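You operate a simulated robot arm through the tools that you are given. There is no shell and no other tool. Be economical: measure what you need, move in short steps, check, and stop when the job is done.

Carry out the task below with a simulated robot arm. There is one attempt and no reset: what you move stays moved.

JOB
The green pot stands in water: tip its saucer into the pail and set both back.
Fine: nothing spilt, pot upright on its saucer.
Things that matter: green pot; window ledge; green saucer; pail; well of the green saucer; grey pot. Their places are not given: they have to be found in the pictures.

Only the result counts: the job must be done as asked and must still hold three seconds after the hand-in. Knocking over, shifting, dropping, spilling or breaking anything else fails it.

ROBOT AND FRAMES
A 7-joint arm with a two-finger parallel gripper, fixed in place. Base frame: the origin is at the foot of the arm, x ahead of it, y to its left, z up; the work surface is at about z = 0. Units: m, rad, N and s.
With the tool pointing down near the work surface it reaches from about 0.24 to 0.62 m from the base axis. Its first joint turns from -1.152 to 1.152 rad. Payload 2.6 kg.
The TCP is the grasp point between the finger pads, 0.03 m short of the fingertips. In the tool frame z runs along the fingers and y along their closing line. Largest opening 0.094 m; finger width 0.028, thickness 0.01; the body of the gripper, 0.05 by 0.096 m, starts 0.055 m behind the TCP.
Orientation is that of the tool frame in the base frame, as a unit quaternion [x, y, z, w]. With the fingers straight down and closing along the base's y, the tool's x points along the base's -x, its y along +y and its z along -z.

CONTROLS
- The arm moves only by the tool apply_moves. Its argument "steps" is a list of rows, each a list of 7 numbers: the opening, from 0 (shut) to 1 (fully open), then the shift along the tool's x, y, z in units of 30 mm (1.0 is 30 mm), then the turn, a rotation vector about the tool's x, y, z in units of 5 degrees (1.0 is 5 degrees). In form: [[fingers, x, y, z, rx, ry, rz], ...]. A call has 1 to 8 rows; each row shifts and turns the commanded pose from where the row before left it, along the tool's axes as they then stand. A call with a number of a shift or a turn outside -1 to 1 is refused whole. Rows are played at 5 a second. More than 0.05 m and 0.15 rad between two rows, or a gripper value outside its range, and nothing of the call is played. Where a pose cannot be reached the arm comes as near as it can. A force on the tool above 40 N (or 10 N above the force at the start of the call, whichever is more), or a blocked arm, ends the call early, and 0.2 s more pass. Each finger travels about 0.072 m/s and halts on what it meets, pressing with about 29 N; the grip force reading is that of the motor and also rises with nothing between the fingers. The clock runs only during rows and for 0.2 s after the last one: add rows that do not move to give the fingers time. It gives the time, the measured TCP pose, the force on the tool (base axes), the opening and the grip force at its end, in the units of the frame above (readings bear some noise), and new pictures: "show" is both (left out), scene, wrist or none.
- Cameras (640 x 400 px; columns grow to the right, rows downward): "scene" is fixed at [0.0075, 0.4171, 0.5582]; the picture's right is [-0.95, -0.32, 0.00], its down [-0.20, 0.59, -0.79] and it looks along [0.25, -0.74, -0.62] (base axes); focal length 264 px, centre (320, 200). "wrist" rides on the gripper at [-0.037, 0, -0.058] in the tool frame; the picture's right is [0.00, -1.00, 0.00], its down [0.97, 0.00, -0.24] and it looks along [0.24, 0.00, 0.97] (tool axes); focal length 218 px, centre (320, 200).
- probe_pixels(camera, pixels): for up to 12 pixels [column, row] of the newest picture of that camera ("zoom" is the newest enlarged one), the place [x, y, z] in the base frame of the surface seen there, good to about 0.003 m. The clock stands still meanwhile.
- zoom(camera, box): a new picture of the part [left, top, right, bottom] of that camera's present view, enlarged. The clock stands still meanwhile.
- sign_off(): hands the job in; it is judged then, once.

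Keep the steps short. Do not move on a guess: measure, check each grasp and each placing, and mend mistakes. In all there are 80 turns and 120 pictures (those below and enlarged ones count). Leave the gripper open and the arm clear of the work at the hand-in unless told otherwise, and finish with a single line.

The tools are called after "Emit:" by a JSON object that holds its "op" and its "data". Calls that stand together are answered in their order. apply_moves: Moves the arm, as the interface text tells. Its arguments: {"type":"object","properties":{"steps":{"type":"array"},"show":{"type":"string","enum":["both","scene","wrist","none"]}},"required":["steps"]} The other tools are called the same way: probe_pixels (camera, pixels) gives the place of the surface under pixels of a picture; zoom (camera, box) takes an enlarged picture of a part of a camera's view; sign_off () hands the job in.

At the start:

```text
time: 0.0
position: [0.3166, 0.1422, 0.3966]
ee_rot: [0.0, 1.0, 0.0, 0.0]
force: [0.2, 0.1, 0.2]
gripper_width: 0.094
grasp_force: 0.1
```

scene: 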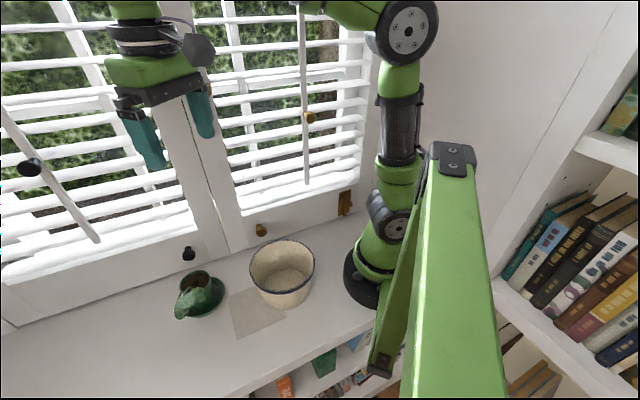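
wrist: 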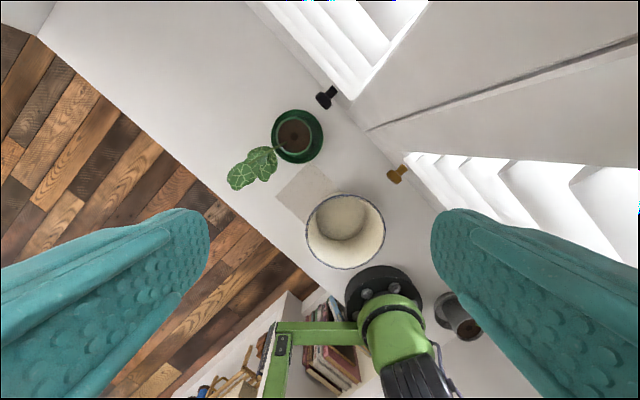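

I see the green pot with a leaf on its saucer, a cream pail and a grey pot near the base. I'll zoom in on both views before measuring.

Emit:
{"op": "zoom", "data": {"camera": "wrist", "box": [220, 80, 400, 280]}}

Emit:
{"op": "zoom", "data": {"camera": "scene", "box": [150, 220, 340, 340]}}

Emit:
{"op": "probe_pixels", "data": {"camera": "wrist", "pixels": [[296, 135], [275, 135], [321, 135], [297, 110], [297, 163], [345, 194], [345, 268], [307, 232], [385, 232], [342, 218], [460, 320], [310, 190]]}}

Emit:
{"op": "probe_pixels", "data": {"camera": "scene", "pixels": [[198, 280], [180, 290], [212, 280], [205, 315], [224, 295], [185, 305], [260, 310], [283, 243], [250, 270], [313, 270], [282, 305], [282, 280]]}}

```text
2.00 times, centred on (310, 180) of wrist
```

zoom: 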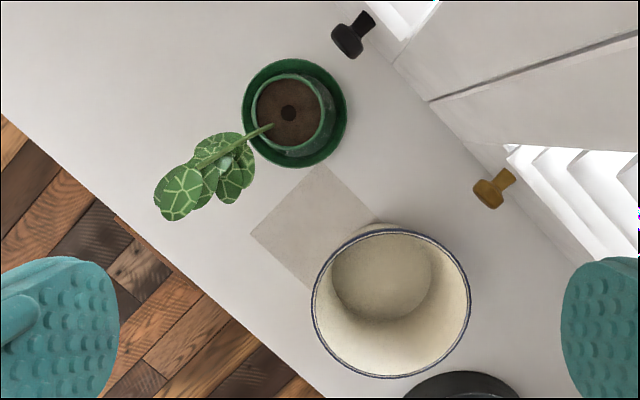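

```text
3.33 times, centred on (245, 280) of scene
```

zoom: 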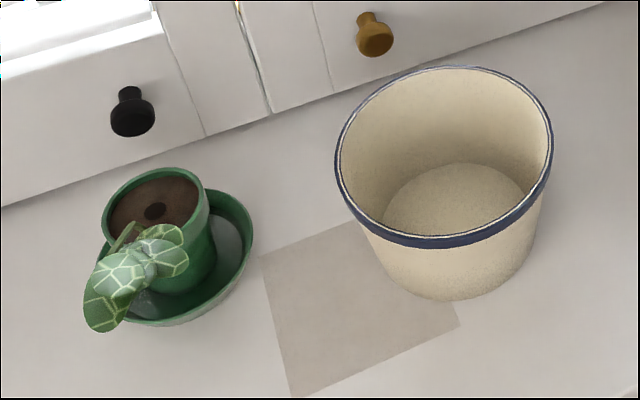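

```text
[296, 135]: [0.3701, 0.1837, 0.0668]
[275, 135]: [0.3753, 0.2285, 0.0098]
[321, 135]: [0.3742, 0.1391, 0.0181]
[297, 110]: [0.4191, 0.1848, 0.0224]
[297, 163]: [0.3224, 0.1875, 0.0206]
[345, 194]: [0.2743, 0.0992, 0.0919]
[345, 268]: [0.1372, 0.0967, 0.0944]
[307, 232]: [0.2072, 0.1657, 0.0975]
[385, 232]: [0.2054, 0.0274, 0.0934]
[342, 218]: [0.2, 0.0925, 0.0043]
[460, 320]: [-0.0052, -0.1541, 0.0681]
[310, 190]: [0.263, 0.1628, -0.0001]
```

```text
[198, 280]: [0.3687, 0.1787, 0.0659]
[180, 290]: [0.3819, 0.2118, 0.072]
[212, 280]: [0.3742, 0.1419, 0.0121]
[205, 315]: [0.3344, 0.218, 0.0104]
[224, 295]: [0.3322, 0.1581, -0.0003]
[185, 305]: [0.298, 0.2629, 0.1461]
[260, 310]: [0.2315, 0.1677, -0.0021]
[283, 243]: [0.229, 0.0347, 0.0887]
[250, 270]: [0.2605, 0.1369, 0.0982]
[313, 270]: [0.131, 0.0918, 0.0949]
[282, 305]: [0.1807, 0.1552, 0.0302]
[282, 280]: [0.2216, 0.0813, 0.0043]
```

Measured so far: saucer centre is about (0.372, 0.184) with a radius of about 0.05, and the pail is at about (0.206, 0.097) with its rim at z 0.095. Next I'll measure the leaf and stem, the pot rim, the green bar and the wall.

Emit:
{"op": "zoom", "data": {"camera": "wrist", "box": [220, 95, 348, 195]}}

Emit:
{"op": "zoom", "data": {"camera": "scene", "box": [152, 250, 248, 340]}}

Emit:
{"op": "probe_pixels", "data": {"camera": "scene", "pixels": [[460, 170], [450, 300], [440, 395], [425, 165], [380, 360], [189, 253], [262, 230], [400, 300], [30, 350], [190, 390], [120, 270], [300, 360]]}}

Emit:
{"op": "probe_pixels", "data": {"camera": "wrist", "pixels": [[330, 95], [400, 172], [348, 108], [370, 130], [440, 190], [220, 205], [240, 230], [300, 265], [100, 88], [300, 340], [250, 30], [352, 375]]}}

```text
4.00 times, centred on (284, 145) of wrist
```

zoom: 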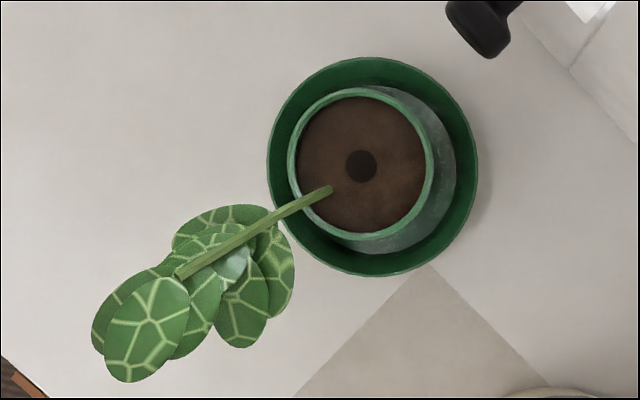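

```text
4.44 times, centred on (200, 295) of scene
```

zoom: 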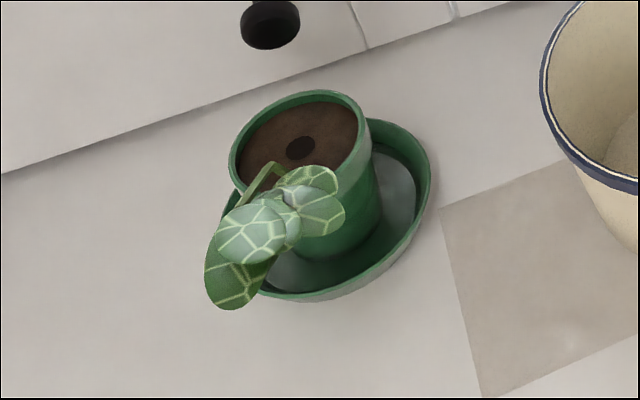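

```text
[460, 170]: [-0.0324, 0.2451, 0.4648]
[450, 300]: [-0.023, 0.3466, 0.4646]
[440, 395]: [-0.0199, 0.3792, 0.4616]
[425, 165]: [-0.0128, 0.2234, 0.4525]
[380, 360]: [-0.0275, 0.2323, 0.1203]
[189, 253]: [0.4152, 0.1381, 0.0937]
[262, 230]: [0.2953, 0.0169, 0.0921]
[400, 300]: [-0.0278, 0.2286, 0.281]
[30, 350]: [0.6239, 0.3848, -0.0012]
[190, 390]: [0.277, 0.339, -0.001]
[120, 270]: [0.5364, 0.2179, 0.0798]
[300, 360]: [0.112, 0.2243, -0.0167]
```

```text
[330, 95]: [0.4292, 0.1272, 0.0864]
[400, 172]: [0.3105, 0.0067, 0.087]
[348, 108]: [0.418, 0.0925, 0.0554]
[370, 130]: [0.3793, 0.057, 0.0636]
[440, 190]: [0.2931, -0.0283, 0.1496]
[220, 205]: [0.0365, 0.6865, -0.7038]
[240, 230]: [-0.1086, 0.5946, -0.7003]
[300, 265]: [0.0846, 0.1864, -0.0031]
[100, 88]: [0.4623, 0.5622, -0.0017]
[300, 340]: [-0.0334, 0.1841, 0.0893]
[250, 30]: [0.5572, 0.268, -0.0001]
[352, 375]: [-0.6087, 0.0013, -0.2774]
```

I'll probe the stem, leaves, pot rim and saucer rim at finer pixels.

Emit:
{"op": "probe_pixels", "data": {"camera": "wrist", "pixels": [[286, 142.5], [270, 152], [250, 163], [237, 185], [264, 148.5], [264, 178], [277, 137], [311, 136], [294.5, 118.5], [295, 154], [316, 130], [272, 133]]}}

Emit:
{"op": "probe_pixels", "data": {"camera": "zoom", "pixels": [[345, 98], [363, 140], [237, 135], [300, 92], [425, 170], [385, 125], [330, 297], [400, 250], [400, 190], [230, 290], [250, 230], [320, 210]]}}

```text
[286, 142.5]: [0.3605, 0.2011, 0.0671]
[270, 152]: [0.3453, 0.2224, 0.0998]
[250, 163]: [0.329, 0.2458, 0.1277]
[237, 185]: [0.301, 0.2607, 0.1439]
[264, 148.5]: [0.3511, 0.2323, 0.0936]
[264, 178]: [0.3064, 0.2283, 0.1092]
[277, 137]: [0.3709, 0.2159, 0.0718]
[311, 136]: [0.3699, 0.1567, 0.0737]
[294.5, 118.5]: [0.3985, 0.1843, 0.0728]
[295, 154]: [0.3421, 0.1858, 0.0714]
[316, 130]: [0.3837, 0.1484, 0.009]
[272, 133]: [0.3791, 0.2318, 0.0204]
```

```text
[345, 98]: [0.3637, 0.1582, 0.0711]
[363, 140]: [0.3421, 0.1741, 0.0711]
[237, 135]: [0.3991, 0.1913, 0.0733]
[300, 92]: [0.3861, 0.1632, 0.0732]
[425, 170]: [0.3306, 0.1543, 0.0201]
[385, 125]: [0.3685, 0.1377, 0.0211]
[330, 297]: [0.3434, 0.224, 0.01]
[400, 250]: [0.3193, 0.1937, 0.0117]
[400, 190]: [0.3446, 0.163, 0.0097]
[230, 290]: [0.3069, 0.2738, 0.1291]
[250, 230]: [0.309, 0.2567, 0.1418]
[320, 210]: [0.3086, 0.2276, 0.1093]
```

Findings:
- **Pot:** rim centre about (0.3705, 0.186), rim radius about 0.03, z 0.073.
- **Leaf:** leans toward (-0.57, 0.82).
- **Saucer:** rim at z 0.021.

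The wall is on the opposite side from the leaf. I plan to yaw the tool by 55° so its x points along the leaf direction. First I'll test in empty air that the pouring tilt over the pail can be reached.

Emit:
{"op": "apply_moves", "data": {"steps": [[1, 0, 0, 0, 0, 0, 1], [1, 0, 0, 0, 0, 0, 1], [1, 0, 0, 0, 0, 0, 1], [1, 0, 0, 0, 0, 0, 1], [1, 0, 0, 0, 0, 0, 1], [1, 0, 0, 0, 0, 0, 1], [1, 0, 0, 0, 0, 0, 1], [1, 0, 0, 0, 0, 0, 1]], "show": "none"}}

Emit:
{"op": "apply_moves", "data": {"steps": [[1, 0, 0, 0, 0, 0, 1], [1, 0, 0, 0, 0, 0, 1], [1, 0, 0, 0, 0, 0, 1], [1, 0, -0.6, 1, 0, 0, 0], [1, 0, -0.6, 1, 0, 0, 0], [1, 0, -0.6, 1, 0, 0, 0], [1, 0, -0.5, 1, 0, 0, 0], [1, 0, 0, 1, 0, 0, 0]], "show": "scene"}}

```text
time: 1.8
position: [0.3165, 0.1422, 0.3975]
ee_rot: [0.343, 0.939, 0.0, 0.0]
force: [-0.5, -0.4, 0.0]
gripper_width: 0.0939
grasp_force: 0.0
```

```text
time: 3.6
position: [0.2597, 0.1031, 0.2484]
ee_rot: [0.463, 0.886, 0.0, -0.001]
force: [-0.3, 0.2, 0.5]
gripper_width: 0.094
grasp_force: 0.0
```

scene: 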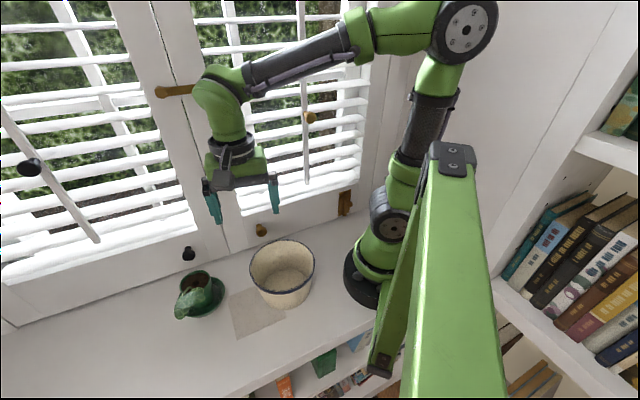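

The tool is at (0.260, 0.103, 0.248), above the pail. Now I'll try tilting about the tool's y by 40° and then 40° more, in free air.

Emit:
{"op": "apply_moves", "data": {"steps": [[1, 0, 0, 0, 0, -1, 0], [1, 0, 0, 0, 0, -1, 0], [1, 0, 0, 0, 0, -1, 0], [1, 0, 0, 0, 0, -1, 0], [1, 0, 0, 0, 0, -1, 0], [1, 0, 0, 0, 0, -1, 0], [1, 0, 0, 0, 0, -1, 0], [1, 0, 0, 0, 0, -1, 0]], "show": "none"}}

Emit:
{"op": "apply_moves", "data": {"steps": [[1, 0, 0, 0, 0, -1, 0], [1, 0, 0, 0, 0, -1, 0], [1, 0, 0, 0, 0, -1, 0], [1, 0, 0, 0, 0, -1, 0], [1, 0, 0, 0, 0, -1, 0], [1, 0, 0, 0, 0, -1, 0], [1, 0, 0, 0, 0, -1, 0], [1, 0, 0, 0, 0, -1, 0]], "show": "scene"}}

```text
time: 5.4
position: [0.2592, 0.1041, 0.2468]
ee_rot: [0.434, 0.833, -0.158, 0.304]
force: [-0.5, -0.6, 0.3]
gripper_width: 0.0942
grasp_force: 0.1
```

```text
time: 7.2
position: [0.2608, 0.1038, 0.2467]
ee_rot: [0.353, 0.68, -0.296, 0.571]
force: [0.2, 0.6, -0.1]
gripper_width: 0.094
grasp_force: 0.0
```

scene: 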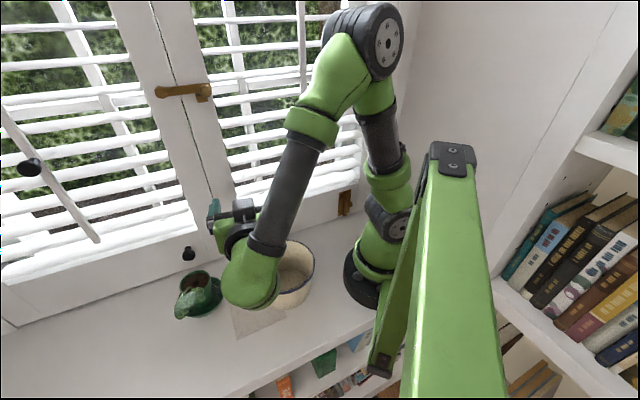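

80° is reached cleanly. I'll try 25° more and lower by 40 mm as a further check.

Emit:
{"op": "apply_moves", "data": {"steps": [[1, 0.7, 0, 0, 0, -1, 0], [1, 0.6, 0, 0, 0, -1, 0], [1, 0, 0, 0, 0, -1, 0], [1, 0, 0, 0, 0, -1, 0], [1, 0, 0, 0, 0, -1, 0]], "show": "scene"}}

Emit:
{"op": "probe_pixels", "data": {"camera": "scene", "pixels": [[250, 310], [260, 270], [240, 230], [270, 240], [275, 290], [300, 260]]}}

```text
time: 8.4
position: [0.2561, 0.1072, 0.2091]
ee_rot: [0.279, 0.541, -0.364, 0.705]
force: [0.9, -0.1, 0.5]
gripper_width: 0.094
grasp_force: 0.1
```

scene: 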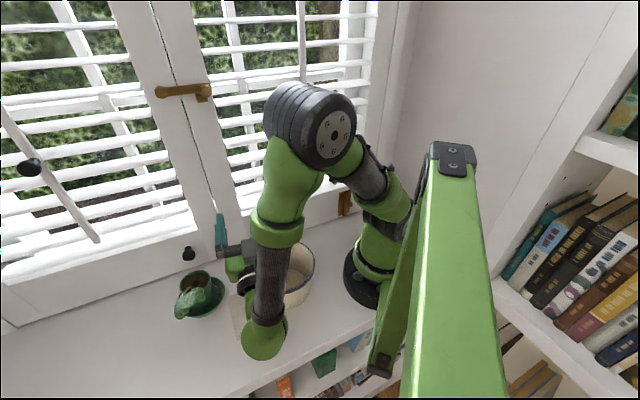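

```text
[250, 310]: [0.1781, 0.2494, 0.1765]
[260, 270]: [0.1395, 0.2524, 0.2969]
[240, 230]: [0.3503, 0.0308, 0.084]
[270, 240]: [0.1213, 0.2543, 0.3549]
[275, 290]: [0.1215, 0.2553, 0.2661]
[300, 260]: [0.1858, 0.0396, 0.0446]
```

The full tilt of 105° at z 0.209 is reachable. I'll undo the tilt.

Emit:
{"op": "apply_moves", "data": {"steps": [[1, 0, 0, 0, 0, 1, 0], [1, 0, 0, 0, 0, 1, 0], [1, 0, 0, 0, 0, 1, 0], [1, -0.6, 0, 0, 0, 1, 0], [1, -0.7, 0, 0, 0, 1, 0], [1, 0, 0, 0, 0, 1, 0], [1, 0, 0, 0, 0, 1, 0], [1, 0, 0, 0, 0, 1, 0]], "show": "none"}}

Emit:
{"op": "apply_moves", "data": {"steps": [[1, 0, 0, 0, 0, 1, 0], [1, 0, 0, 0, 0, 1, 0], [1, 0, 0, 0, 0, 1, 0], [1, 0, 0, 0, 0, 1, 0], [1, 0, 0, 0, 0, 1, 0], [1, 0, 0, 0, 0, 1, 0], [1, 0, 0, 0, 0, 1, 0], [1, 0, 0, 0, 0, 1, 0]], "show": "none"}}

Emit:
{"op": "apply_moves", "data": {"steps": [[1, 0, 0, 0, 0, 1, 0], [1, 0, 0, 0, 0, 1, 0], [1, 0, 0, 0, 0, 1, 0], [1, 0, 0, 0, 0, 1, 0], [1, 0, 0, 0, 0, 1, 0]], "show": "none"}}

```text
time: 10.2
position: [0.2571, 0.1063, 0.2481]
ee_rot: [0.39, 0.749, -0.248, 0.476]
force: [-0.2, -0.6, 0.7]
gripper_width: 0.0937
grasp_force: 0.1
```

```text
time: 12.0
position: [0.2588, 0.1049, 0.2482]
ee_rot: [0.451, 0.866, -0.1, 0.191]
force: [-0.2, 0.5, -0.8]
gripper_width: 0.0939
grasp_force: 0.0
```

```text
time: 13.2
position: [0.2588, 0.1062, 0.2482]
ee_rot: [0.462, 0.887, 0.001, -0.001]
force: [-0.6, 0.9, 1.1]
gripper_width: 0.094
grasp_force: 0.1
```

Now level again. I'll move 137 mm along the tool's y to above the pot and look.

Emit:
{"op": "apply_moves", "data": {"steps": [[1, 0, 0.92, 0, 0, 0, 0], [1, 0, 0.92, 0, 0, 0, 0], [1, 0, 0.92, 0, 0, 0, 0], [1, 0, 0.92, 0, 0, 0, 0], [1, 0.05, 0.9, 0, 0, 0, 0], [1, 0, 0, 0, 0, 0, 0]]}}

```text
time: 14.6
position: [0.3708, 0.185, 0.2483]
ee_rot: [0.462, 0.887, 0.0, -0.001]
force: [-1.3, 1.5, 0.1]
gripper_width: 0.0943
grasp_force: 0.1
```

scene: 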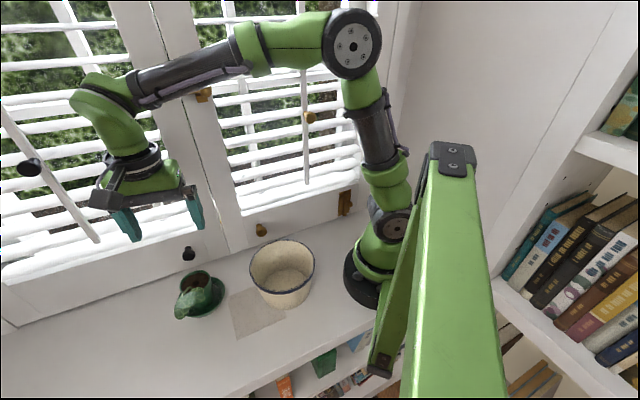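
wrist: 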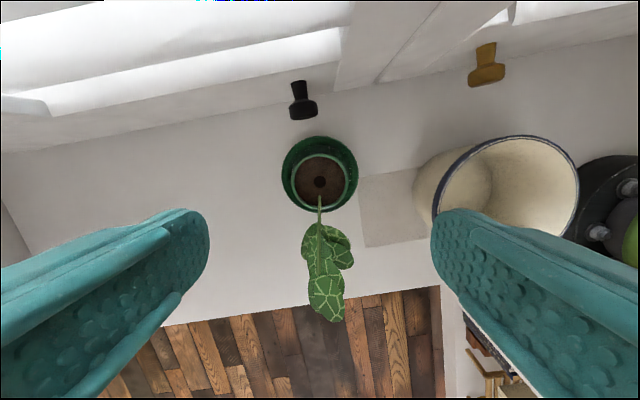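

The pot is centred at column 320 and the leaf trails straight along the tool's x. I'll check the rims once more from here.

Emit:
{"op": "zoom", "data": {"camera": "wrist", "box": [256, 120, 384, 200]}}

Emit:
{"op": "probe_pixels", "data": {"camera": "wrist", "pixels": [[292.5, 183], [355.5, 183], [322, 154], [340, 209], [320, 182], [283, 180], [357, 175], [320, 137], [319, 225], [347, 240], [305, 240], [340, 150]]}}

```text
5.00 times, centred on (320, 160) of wrist
```

zoom: 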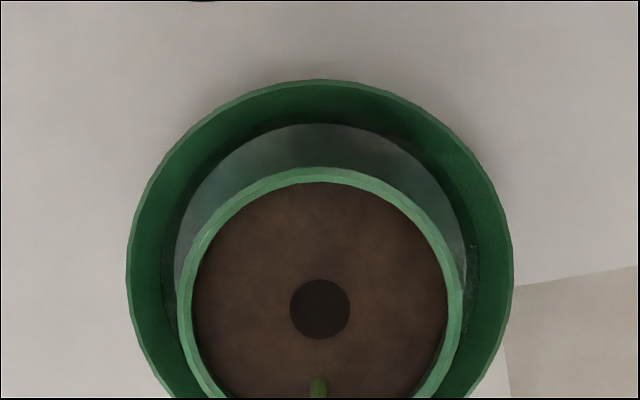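

```text
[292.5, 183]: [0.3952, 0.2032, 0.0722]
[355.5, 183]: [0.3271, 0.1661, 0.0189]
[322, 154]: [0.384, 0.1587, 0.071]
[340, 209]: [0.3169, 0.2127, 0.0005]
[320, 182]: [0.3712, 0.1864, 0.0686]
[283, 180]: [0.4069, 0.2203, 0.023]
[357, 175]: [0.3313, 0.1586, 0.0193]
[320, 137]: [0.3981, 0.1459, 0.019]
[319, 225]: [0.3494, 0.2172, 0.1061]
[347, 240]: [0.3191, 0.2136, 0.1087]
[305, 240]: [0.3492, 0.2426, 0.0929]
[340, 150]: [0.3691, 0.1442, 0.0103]
```

The pot and saucer are concentric at (0.3705, 0.186). I'll go straight down 188 mm to z 0.06, which leaves the fingertips at 0.03, above the saucer rim.

Emit:
{"op": "apply_moves", "data": {"steps": [[1, 0, 0, 1, 0, 0, 0], [1, 0, 0, 1, 0, 0, 0], [1, 0, 0, 1, 0, 0, 0], [1, 0, 0, 1, 0, 0, 0], [1, 0, 0, 0, 0, 0, 0]]}}

```text
time: 15.8
position: [0.3705, 0.184, 0.1272]
ee_rot: [0.461, 0.887, 0.0, 0.0]
force: [0.1, -0.1, 0.8]
gripper_width: 0.094
grasp_force: 0.1
```

scene: 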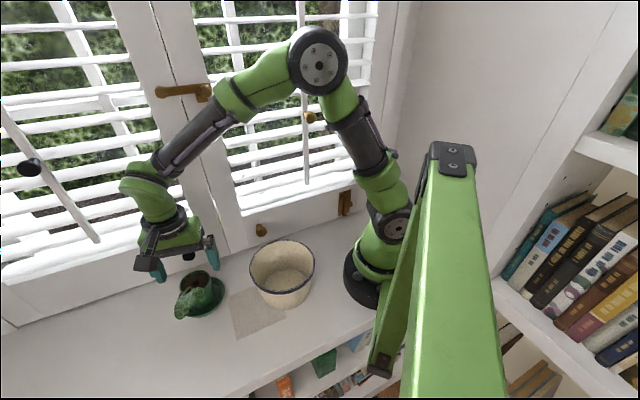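
wrist: 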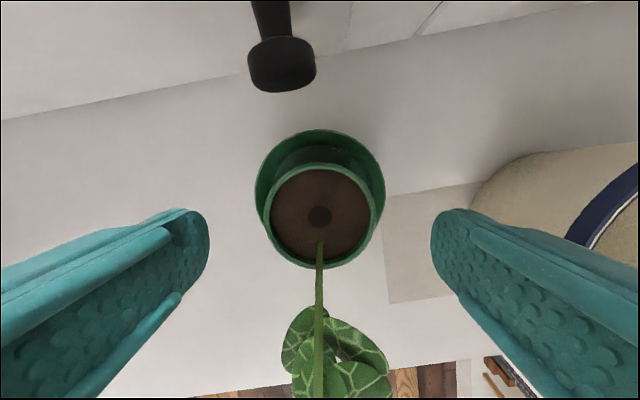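

Everything is clear and the stem runs between the fingers. I'll go down the remaining 67 mm.

Emit:
{"op": "apply_moves", "data": {"steps": [[1, 0, 0, 0.8, 0, 0, 0], [1, 0, 0, 0.8, 0, 0, 0], [1, 0, 0, 0.64, 0, 0, 0], [1, 0, 0, 0, 0, 0, 0]]}}

```text
time: 16.8
position: [0.3686, 0.1863, 0.06]
ee_rot: [0.462, 0.887, 0.0, 0.0]
force: [0.5, -0.3, 0.3]
gripper_width: 0.094
grasp_force: 0.1
```

scene: 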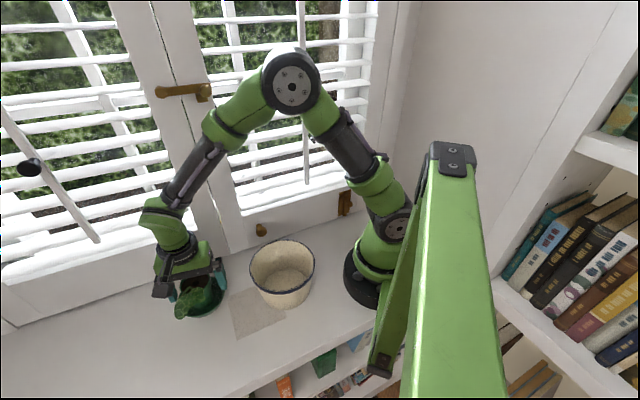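
wrist: 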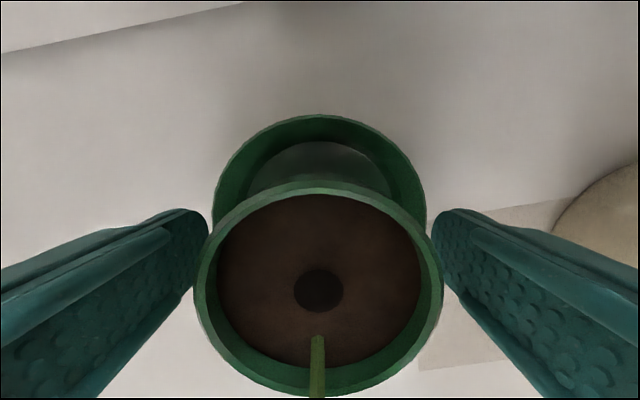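

The pot's rim is centred between the pads. I'll close the fingers and allow time.

Emit:
{"op": "apply_moves", "data": {"steps": [[0.66, 0, 0, 0, 0, 0, 0], [0.5, 0, 0, 0, 0, 0, 0], [0.5, 0, 0, 0, 0, 0, 0], [0.5, 0, 0, 0, 0, 0, 0]]}}

```text
time: 17.8
position: [0.37, 0.1843, 0.062]
ee_rot: [0.462, 0.887, 0.001, 0.0]
force: [1.2, -0.2, 0.3]
gripper_width: 0.0607
grasp_force: 29.1
```

scene: 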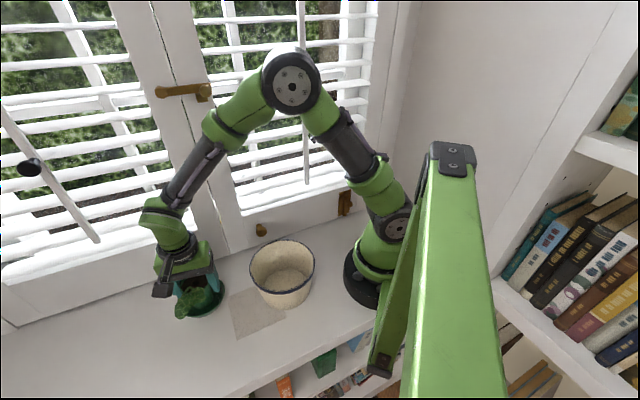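
wrist: 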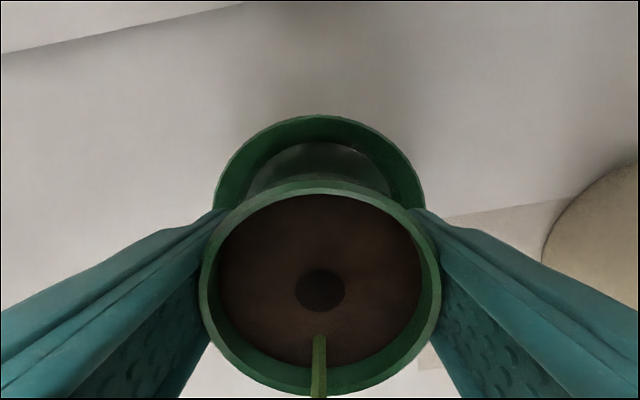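

It's gripped at width 0.0607. I'll lift 60 mm slowly and check that the saucer stays.

Emit:
{"op": "apply_moves", "data": {"steps": [[0.5, 0, 0, -0.3, 0, 0, 0], [0.5, 0, 0, -0.4, 0, 0, 0], [0.5, 0, 0, -0.6, 0, 0, 0], [0.5, 0, 0, -0.7, 0, 0, 0], [0.5, 0, 0, 0, 0, 0, 0]]}}

```text
time: 19.0
position: [0.3686, 0.1867, 0.1208]
ee_rot: [0.462, 0.887, 0.0, 0.0]
force: [-0.1, -0.7, -2.3]
gripper_width: 0.0608
grasp_force: 28.7
```

scene: 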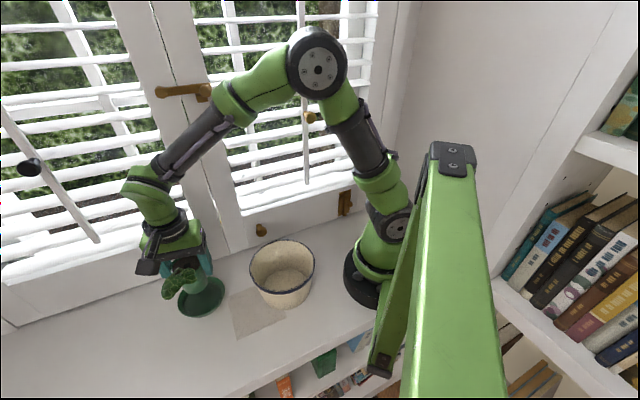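
wrist: 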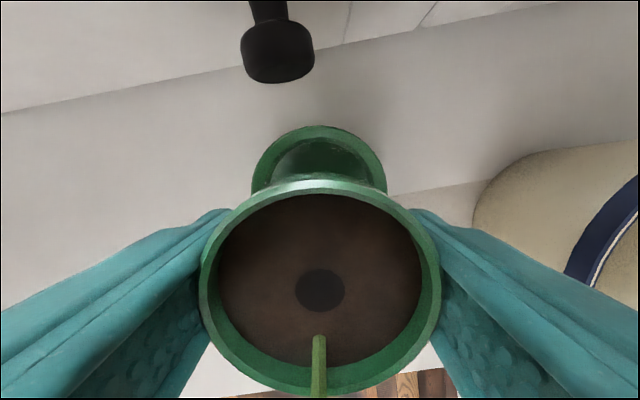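

The pot is up and the saucer stayed. I'll carry it 155 mm along the tool's y to a clear part of the ledge.

Emit:
{"op": "apply_moves", "data": {"steps": [[0.5, 0, 0.5, 0, 0, 0, 0], [0.5, 0, 0.9, 0, 0, 0, 0], [0.5, 0, 0.9, 0, 0, 0, 0], [0.5, 0, 0.9, 0, 0, 0, 0], [0.5, 0, 0.9, 0, 0, 0, 0], [0.5, 0, 0.7, 0, 0, 0, 0], [0.5, 0, 0.4, 0, 0, 0, 0], [0.5, 0, 0, 0, 0, 0, 0]]}}

```text
time: 20.8
position: [0.4979, 0.2743, 0.1211]
ee_rot: [0.461, 0.887, 0.0, 0.0]
force: [-0.7, -0.2, -1.8]
gripper_width: 0.0607
grasp_force: 29.1
```

scene: 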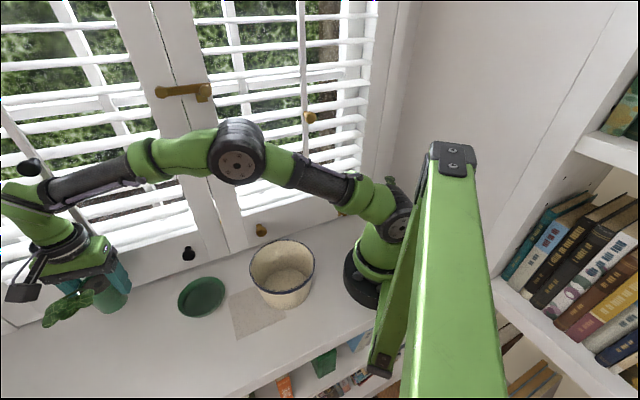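
wrist: 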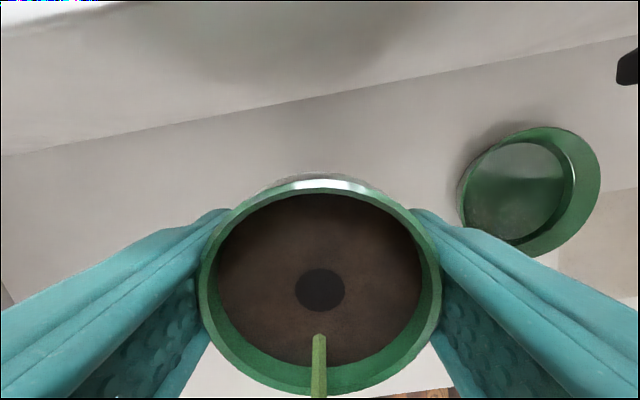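

The ledge is clear below the pot, so I'll lower 60 mm and then look at the saucer from here.

Emit:
{"op": "apply_moves", "data": {"steps": [[0.5, 0, 0, 0.8, 0, 0, 0], [0.5, 0, 0, 0.7, 0, 0, 0], [0.5, 0, 0, 0.4, 0, 0, 0], [0.5, 0, 0, 0, 0, 0, 0]], "show": "scene"}}

Emit:
{"op": "zoom", "data": {"camera": "scene", "box": [20, 240, 244, 380]}}

Emit:
{"op": "probe_pixels", "data": {"camera": "scene", "pixels": [[201, 296], [190, 298], [212, 292], [181, 286], [221, 286], [203, 278], [200, 314]]}}

```text
time: 21.8
position: [0.4965, 0.2748, 0.0635]
ee_rot: [0.461, 0.887, 0.0, 0.0]
force: [-0.1, -0.5, -2.8]
gripper_width: 0.0611
grasp_force: 28.9
```

scene: 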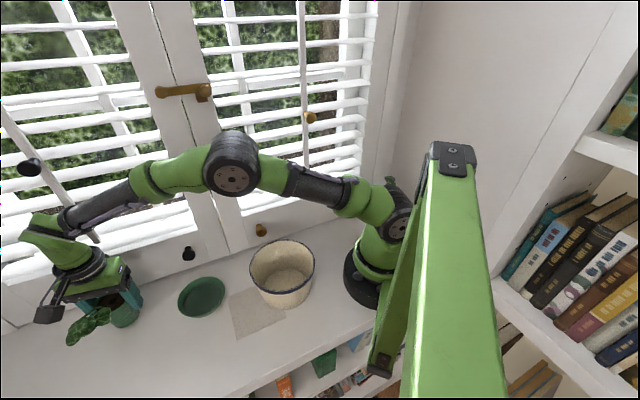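

```text
2.86 times, centred on (132, 310) of scene
```

zoom: 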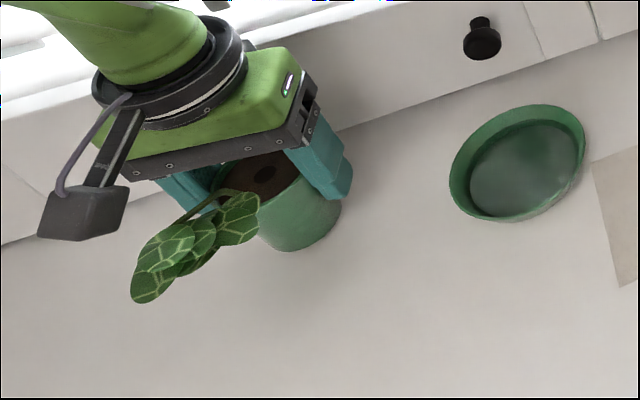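

```text
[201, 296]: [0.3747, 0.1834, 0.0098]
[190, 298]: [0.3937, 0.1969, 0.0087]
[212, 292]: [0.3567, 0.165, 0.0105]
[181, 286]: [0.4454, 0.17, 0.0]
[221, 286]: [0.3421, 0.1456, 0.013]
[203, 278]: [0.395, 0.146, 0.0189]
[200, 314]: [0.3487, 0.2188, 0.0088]
```

The pot bottom is near the ledge. I'll lower 4.5 mm, and also probe the black box on the hand (48, 313) so I know how far it sticks out.

Emit:
{"op": "probe_pixels", "data": {"camera": "scene", "pixels": [[48, 313], [55, 300], [40, 320], [65, 280], [80, 295]]}}

Emit:
{"op": "apply_moves", "data": {"steps": [[0.5, 0, 0, 0.05, 0, 0, 0], [0.5, 0, 0, 0.05, 0, 0, 0], [0.5, 0, 0, 0.05, 0, 0, 0], [0.5, 0, 0, 0, 0, 0, 0]], "show": "none"}}

```text
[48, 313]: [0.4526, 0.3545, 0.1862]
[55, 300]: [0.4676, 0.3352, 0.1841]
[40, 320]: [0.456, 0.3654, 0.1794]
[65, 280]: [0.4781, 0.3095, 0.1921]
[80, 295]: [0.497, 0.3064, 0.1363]
```

```text
time: 22.8
position: [0.4972, 0.2757, 0.0602]
ee_rot: [0.461, 0.888, 0.001, 0.0]
force: [-0.4, 0.6, -4.1]
gripper_width: 0.0608
grasp_force: 28.8
```

The force is about -4 N, so contact may be starting. The black box sits about 0.1 m out on the tool's +x side and 0.12 behind the TCP. The dry tilt already cleared it. I'll lower a little more.

Emit:
{"op": "apply_moves", "data": {"steps": [[0.5, 0, 0, 0.05, 0, 0, 0], [0.5, 0, 0, 0.05, 0, 0, 0], [0.5, 0, 0, 0, 0, 0, 0]], "show": "scene"}}

Emit:
{"op": "zoom", "data": {"camera": "scene", "box": [60, 270, 188, 350]}}

```text
time: 23.6
position: [0.4972, 0.2759, 0.0551]
ee_rot: [0.463, 0.887, 0.0, 0.0]
force: [-1.2, -0.8, 0.4]
gripper_width: 0.0609
grasp_force: 29.5
```

scene: 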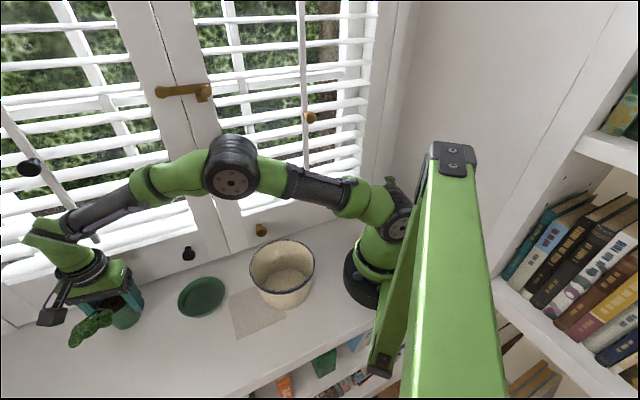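

```text
5.00 times, centred on (124, 310) of scene
```

zoom: 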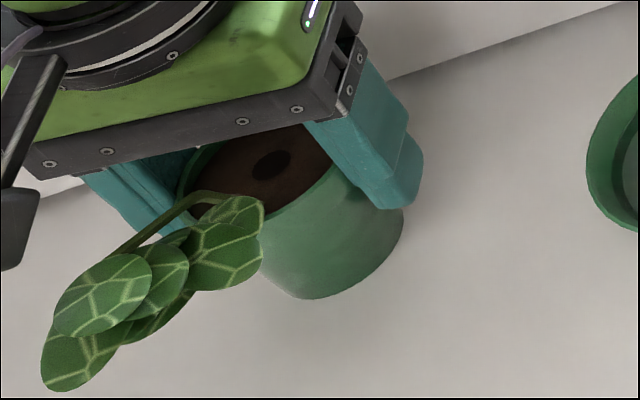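

The force went from about -3 to +0.4 N, so the ledge now carries the pot. I'll press 1 mm more to confirm, then open.

Emit:
{"op": "apply_moves", "data": {"steps": [[0.5, 0, 0, 0.03, 0, 0, 0], [0.5, 0, 0, 0, 0, 0, 0]], "show": "none"}}

```text
time: 24.2
position: [0.4978, 0.276, 0.0571]
ee_rot: [0.462, 0.887, 0.001, 0.0]
force: [-2.2, -3.2, 9.6]
gripper_width: 0.0609
grasp_force: 29.3
```

Contact is firm at +9.6 N. I'll back up 1 mm and open the fingers slowly.

Emit:
{"op": "apply_moves", "data": {"steps": [[0.5, 0, 0, -0.03, 0, 0, 0], [0.66, 0, 0, 0, 0, 0, 0], [0.85, 0, 0, 0, 0, 0, 0], [1, 0, 0, 0, 0, 0, 0], [1, 0, 0, 0, 0, 0, 0]], "show": "wrist"}}

```text
time: 25.4
position: [0.4977, 0.2754, 0.0574]
ee_rot: [0.461, 0.887, 0.0, 0.0]
force: [-0.3, -0.3, -0.3]
gripper_width: 0.094
grasp_force: 0.1
```

wrist: 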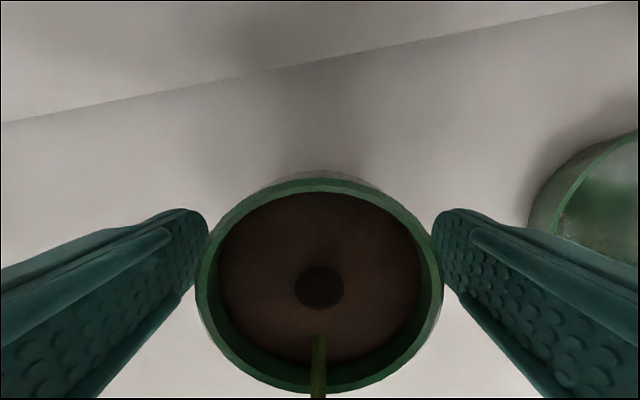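

The pot stands freely. I'll rise 140 mm, shift back 106 mm over the near rim of the saucer, and look at its wall profile.

Emit:
{"op": "apply_moves", "data": {"steps": [[1, 0, 0, -0.9, 0, 0, 0], [1, 0, 0, -0.95, 0, 0, 0], [1, 0, 0, -0.95, 0, 0, 0], [1, 0, 0, -0.95, 0, 0, 0], [1, 0, -0.9, 0, 0, 0, 0], [1, 0, -0.9, 0, 0, 0, 0], [1, 0, -0.9, 0, 0, 0, 0], [1, 0, -0.85, 0, 0, 0, 0]]}}

Emit:
{"op": "zoom", "data": {"camera": "wrist", "box": [300, 100, 460, 200]}}

Emit:
{"op": "zoom", "data": {"camera": "scene", "box": [90, 260, 250, 360]}}

```text
time: 27.2
position: [0.4109, 0.2145, 0.1697]
ee_rot: [0.463, 0.886, 0.001, 0.0]
force: [0.5, -0.1, 0.1]
gripper_width: 0.094
grasp_force: 0.0
```

scene: 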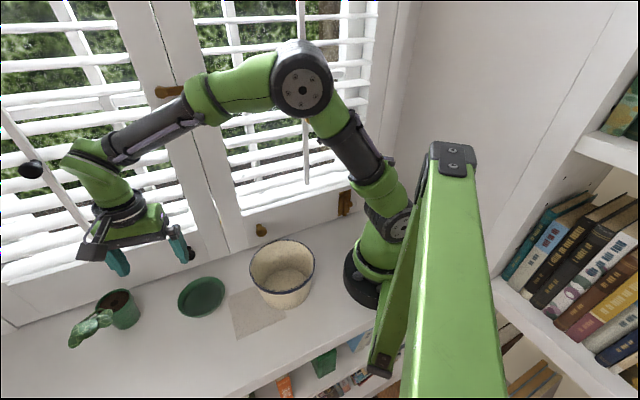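
wrist: 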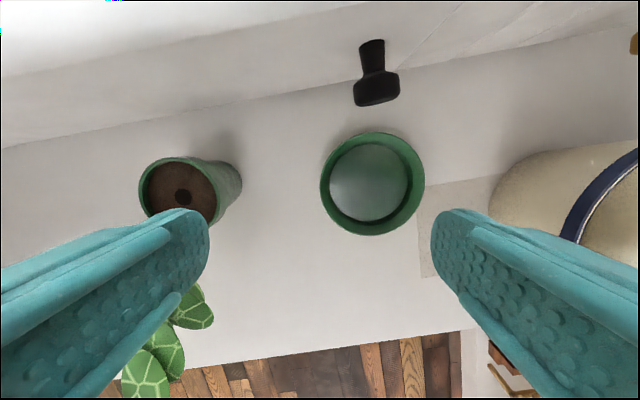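

```text
4.00 times, centred on (380, 150) of wrist
```

zoom: 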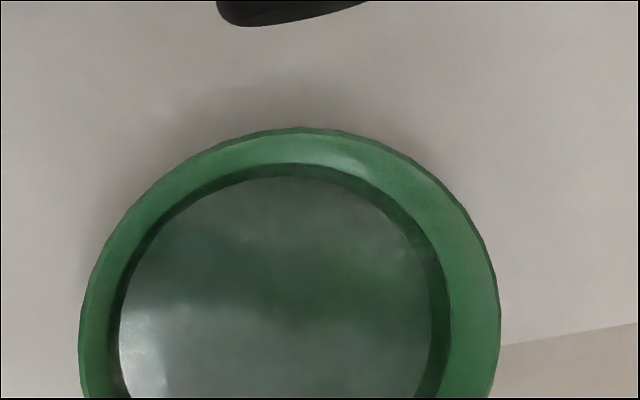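

```text
4.00 times, centred on (170, 310) of scene
```

zoom: 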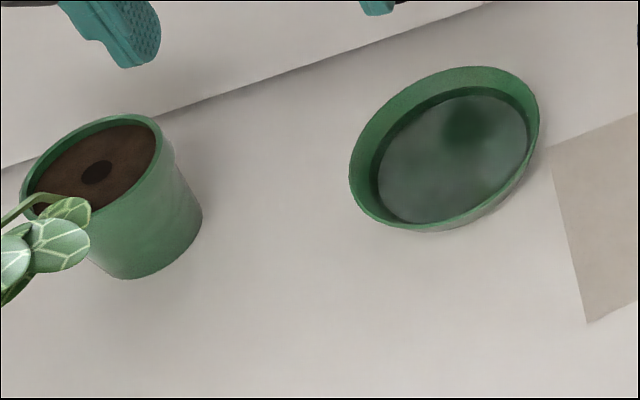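

I'll probe the saucer's profile along row 183, from rim to water on both sides.

Emit:
{"op": "probe_pixels", "data": {"camera": "wrist", "pixels": [[318, 183], [321, 183], [324, 183], [327, 183], [330, 183], [334, 183], [370, 183], [404, 183], [408, 183], [412, 183], [418, 183], [423, 183]]}}

Emit:
{"op": "probe_pixels", "data": {"camera": "zoom", "pixels": [[440, 214], [440, 219], [440, 224], [440, 229], [440, 234], [470, 215], [470, 225], [400, 210], [400, 225], [460, 70], [460, 85], [460, 100]]}}

```text
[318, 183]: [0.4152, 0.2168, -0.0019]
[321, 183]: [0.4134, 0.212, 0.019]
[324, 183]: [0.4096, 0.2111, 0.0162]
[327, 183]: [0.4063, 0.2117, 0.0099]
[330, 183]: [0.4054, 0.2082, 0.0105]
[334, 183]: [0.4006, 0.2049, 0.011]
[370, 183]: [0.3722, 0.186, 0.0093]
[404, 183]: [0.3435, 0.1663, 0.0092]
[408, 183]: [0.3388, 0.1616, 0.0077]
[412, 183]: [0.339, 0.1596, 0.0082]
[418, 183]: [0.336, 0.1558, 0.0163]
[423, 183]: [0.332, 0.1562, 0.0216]
```

```text
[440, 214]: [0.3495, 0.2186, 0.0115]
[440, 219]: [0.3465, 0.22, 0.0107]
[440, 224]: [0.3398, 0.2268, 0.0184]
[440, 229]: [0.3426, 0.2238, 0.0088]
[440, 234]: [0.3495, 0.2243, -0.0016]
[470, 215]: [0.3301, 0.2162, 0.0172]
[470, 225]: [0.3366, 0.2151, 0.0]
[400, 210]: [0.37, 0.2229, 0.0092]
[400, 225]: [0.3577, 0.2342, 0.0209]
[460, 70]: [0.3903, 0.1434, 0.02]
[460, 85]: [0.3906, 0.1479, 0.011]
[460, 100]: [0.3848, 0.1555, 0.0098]
```

Profile results:
- **Centre:** (0.3715, 0.1855).
- **Wall:** flares outward about 20°, with outer radius 0.052 and inner about 0.049 at the rim. It is about 3 mm thick.

So I'll pinch the rim with the hand leaning outward 20°, on the side at azimuth 80°, away from pot, pail and wall. First I'll yaw -45°, narrow the fingers and lean.

Emit:
{"op": "apply_moves", "data": {"steps": [[1, 0, 0, 0, 0, 0, -1], [1, 0, 0, 0, 0, 0, -1], [1, 0, 0, 0, 0, 0, -1], [1, 0, 0, 0, 0, 0, -1], [1, 0, 0, 0, 0, 0, -1], [1, 0, 0, 0, 0, 0, -1], [1, 0, 0, 0, 0, 0, -1], [1, 0, 0, 0, 0, 0, -1]], "show": "none"}}

Emit:
{"op": "apply_moves", "data": {"steps": [[0.22, 0, 0, 0, 0, 0, -1], [0.22, 0, 0, 0, 1, 0, 0], [0.22, 0, 0, 0, 1, 0, 0], [0.22, 0, 0, 0, 1, 0, 0], [0.22, 0, 0, 0, 1, 0, 0], [0.22, 0, 0, 0, 0, 0, 0]], "show": "none"}}

```text
time: 29.0
position: [0.4109, 0.216, 0.1697]
ee_rot: [0.13, 0.992, 0.0, 0.0]
force: [0.7, 0.4, -0.1]
gripper_width: 0.0939
grasp_force: 0.0
```

```text
time: 30.4
position: [0.411, 0.2148, 0.17]
ee_rot: [0.085, 0.981, -0.173, -0.015]
force: [0.7, 0.9, -1.4]
gripper_width: 0.0206
grasp_force: 0.2
```

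The lean is right: the tool z axis is (-0.06, -0.34, -0.94). I'll move to a pre-grasp 50 mm along the finger axis from the rim pinch.

Emit:
{"op": "apply_moves", "data": {"steps": [[0.22, 0.373, 0.71, 0.757, 0, 0, 0], [0.22, 0.373, 0.71, 0.757, 0, 0, 0], [0.22, 0.373, 0.71, 0.757, 0, 0, 0], [0.22, 0, 0, 0, 0, 0, 0]]}}

```text
time: 31.4
position: [0.3817, 0.2574, 0.0834]
ee_rot: [0.086, 0.981, -0.173, -0.015]
force: [-0.3, -0.6, 0.2]
gripper_width: 0.0206
grasp_force: 0.1
```

scene: 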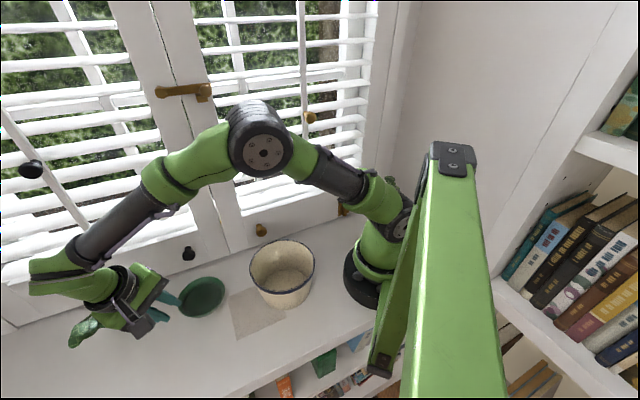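
wrist: 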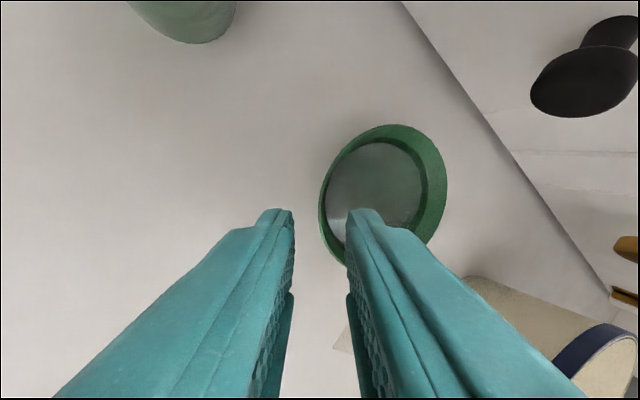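

The saucer rim lies ahead of the gap between the fingertips. I'll check the clearance to the leaf with a zoom.

Emit:
{"op": "zoom", "data": {"camera": "scene", "box": [50, 250, 242, 370]}}

Emit:
{"op": "probe_pixels", "data": {"camera": "scene", "pixels": [[95, 328], [85, 330], [76, 340], [108, 318], [125, 300], [120, 325], [150, 322]]}}

```text
3.33 times, centred on (146, 310) of scene
```

zoom: 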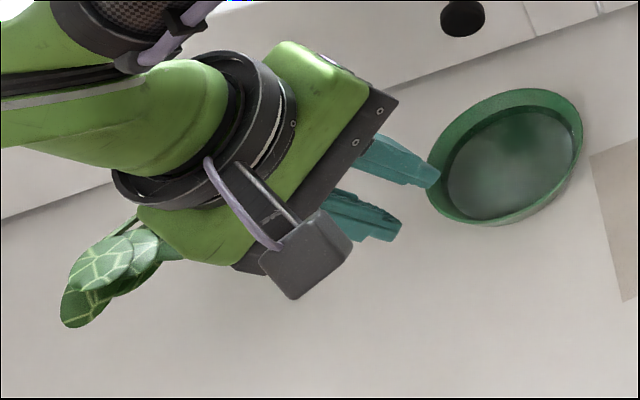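

```text
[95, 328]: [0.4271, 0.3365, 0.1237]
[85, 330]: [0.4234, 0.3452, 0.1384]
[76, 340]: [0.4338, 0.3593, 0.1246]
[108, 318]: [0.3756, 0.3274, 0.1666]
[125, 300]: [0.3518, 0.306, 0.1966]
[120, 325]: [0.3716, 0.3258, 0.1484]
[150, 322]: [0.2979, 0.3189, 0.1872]
```

The leaf is untouched at (0.423, 0.345) and the descent moves away from it. I'll advance 33 mm along the finger axis and look.

Emit:
{"op": "apply_moves", "data": {"steps": [[0.22, 0, 0, 0.4, 0, 0, 0], [0.22, 0, 0, 0.4, 0, 0, 0], [0.22, 0, 0, 0.3, 0, 0, 0], [0.22, 0, 0, 0, 0, 0, 0]]}}

Emit:
{"op": "zoom", "data": {"camera": "scene", "box": [130, 260, 242, 330]}}

```text
time: 32.4
position: [0.3809, 0.2467, 0.0523]
ee_rot: [0.087, 0.981, -0.172, -0.014]
force: [1.0, 0.4, 0.4]
gripper_width: 0.0206
grasp_force: 0.1
```

scene: 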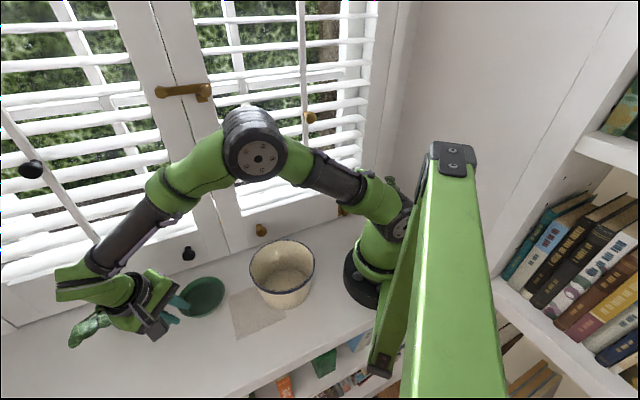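
wrist: 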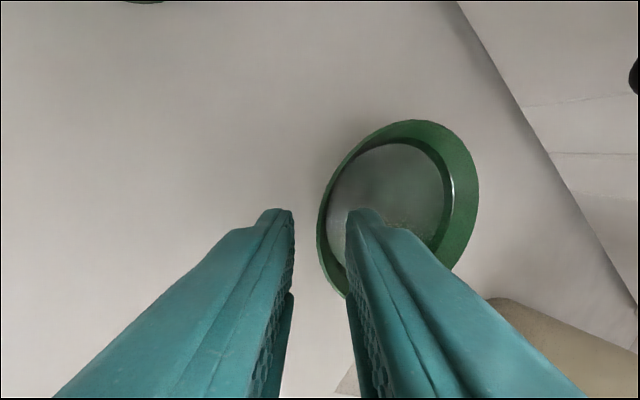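

```text
5.71 times, centred on (186, 295) of scene
```

zoom: 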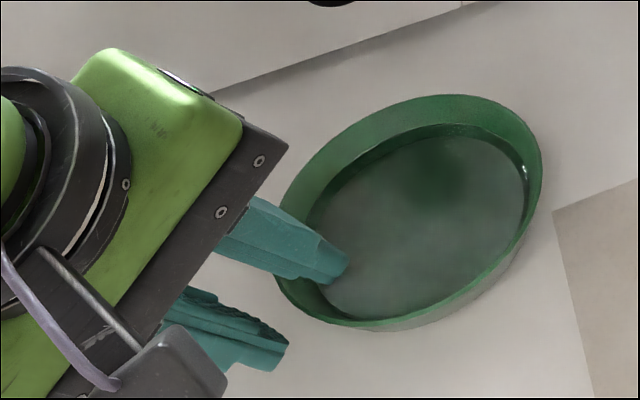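

The rim wall lies in the middle of the finger gap at about column 321. I'll advance another 16 mm, watching the force.

Emit:
{"op": "apply_moves", "data": {"steps": [[0.22, 0, 0, 0.2, 0, 0, 0], [0.22, 0, 0, 0.2, 0, 0, 0], [0.22, 0, 0, 0.13, 0, 0, 0], [0.22, 0, 0, 0, 0, 0, 0]]}}

Emit:
{"op": "zoom", "data": {"camera": "scene", "box": [130, 260, 242, 330]}}

```text
time: 33.4
position: [0.38, 0.2395, 0.0367]
ee_rot: [0.085, 0.981, -0.174, -0.015]
force: [-1.0, 0.5, -0.5]
gripper_width: 0.0208
grasp_force: 0.0
```

scene: 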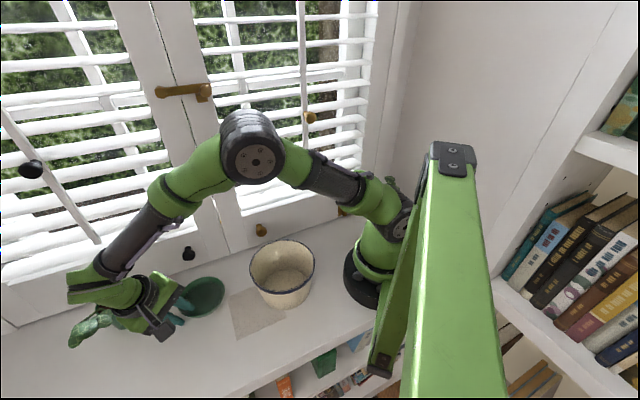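
wrist: 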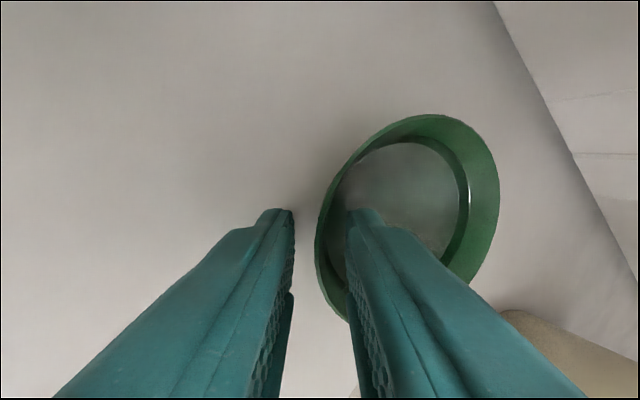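

```text
5.71 times, centred on (186, 295) of scene
```

zoom: 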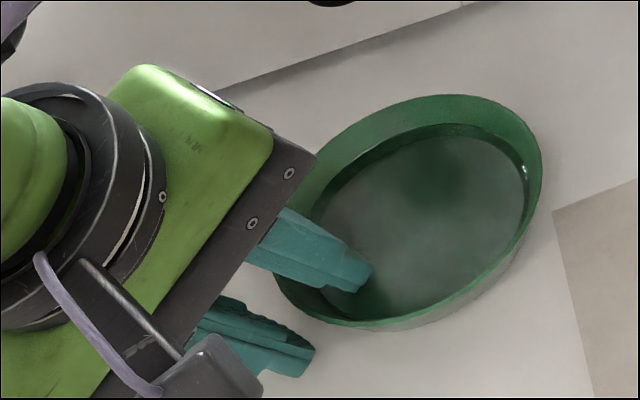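

The fingers straddle the wall. I'll close slowly.

Emit:
{"op": "apply_moves", "data": {"steps": [[0.16, 0, 0, 0, 0, 0, 0], [0.12, 0, 0, 0, 0, 0, 0], [0.08, 0, 0, 0, 0, 0, 0], [0.05, 0, 0, 0, 0, 0, 0], [0.02, 0, 0, 0, 0, 0, 0], [0, 0, 0, 0, 0, 0, 0], [0, 0, 0, 0, 0, 0, 0]]}}

Emit:
{"op": "zoom", "data": {"camera": "scene", "box": [130, 260, 242, 330]}}

```text
time: 35.0
position: [0.3794, 0.2409, 0.0376]
ee_rot: [0.086, 0.981, -0.173, -0.015]
force: [-2.3, -1.1, 6.1]
gripper_width: 0.0054
grasp_force: 28.9
```

scene: 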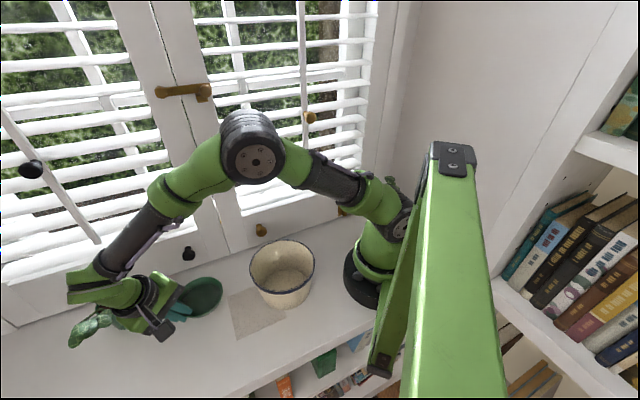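
wrist: 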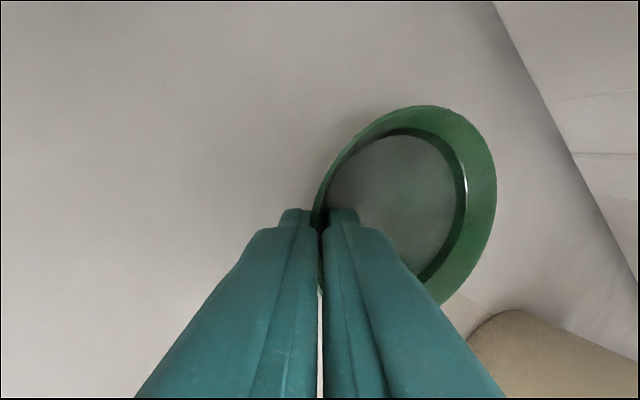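

```text
5.71 times, centred on (186, 295) of scene
```

zoom: 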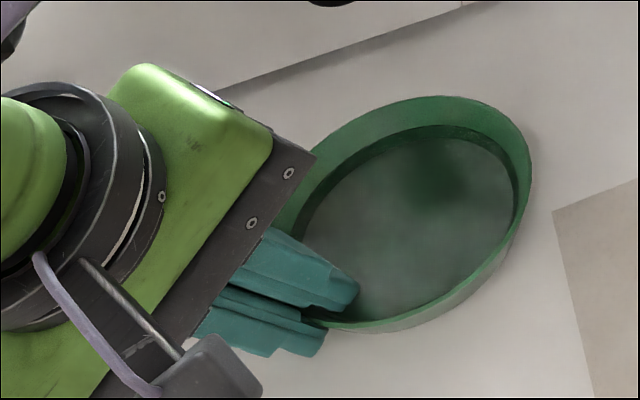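

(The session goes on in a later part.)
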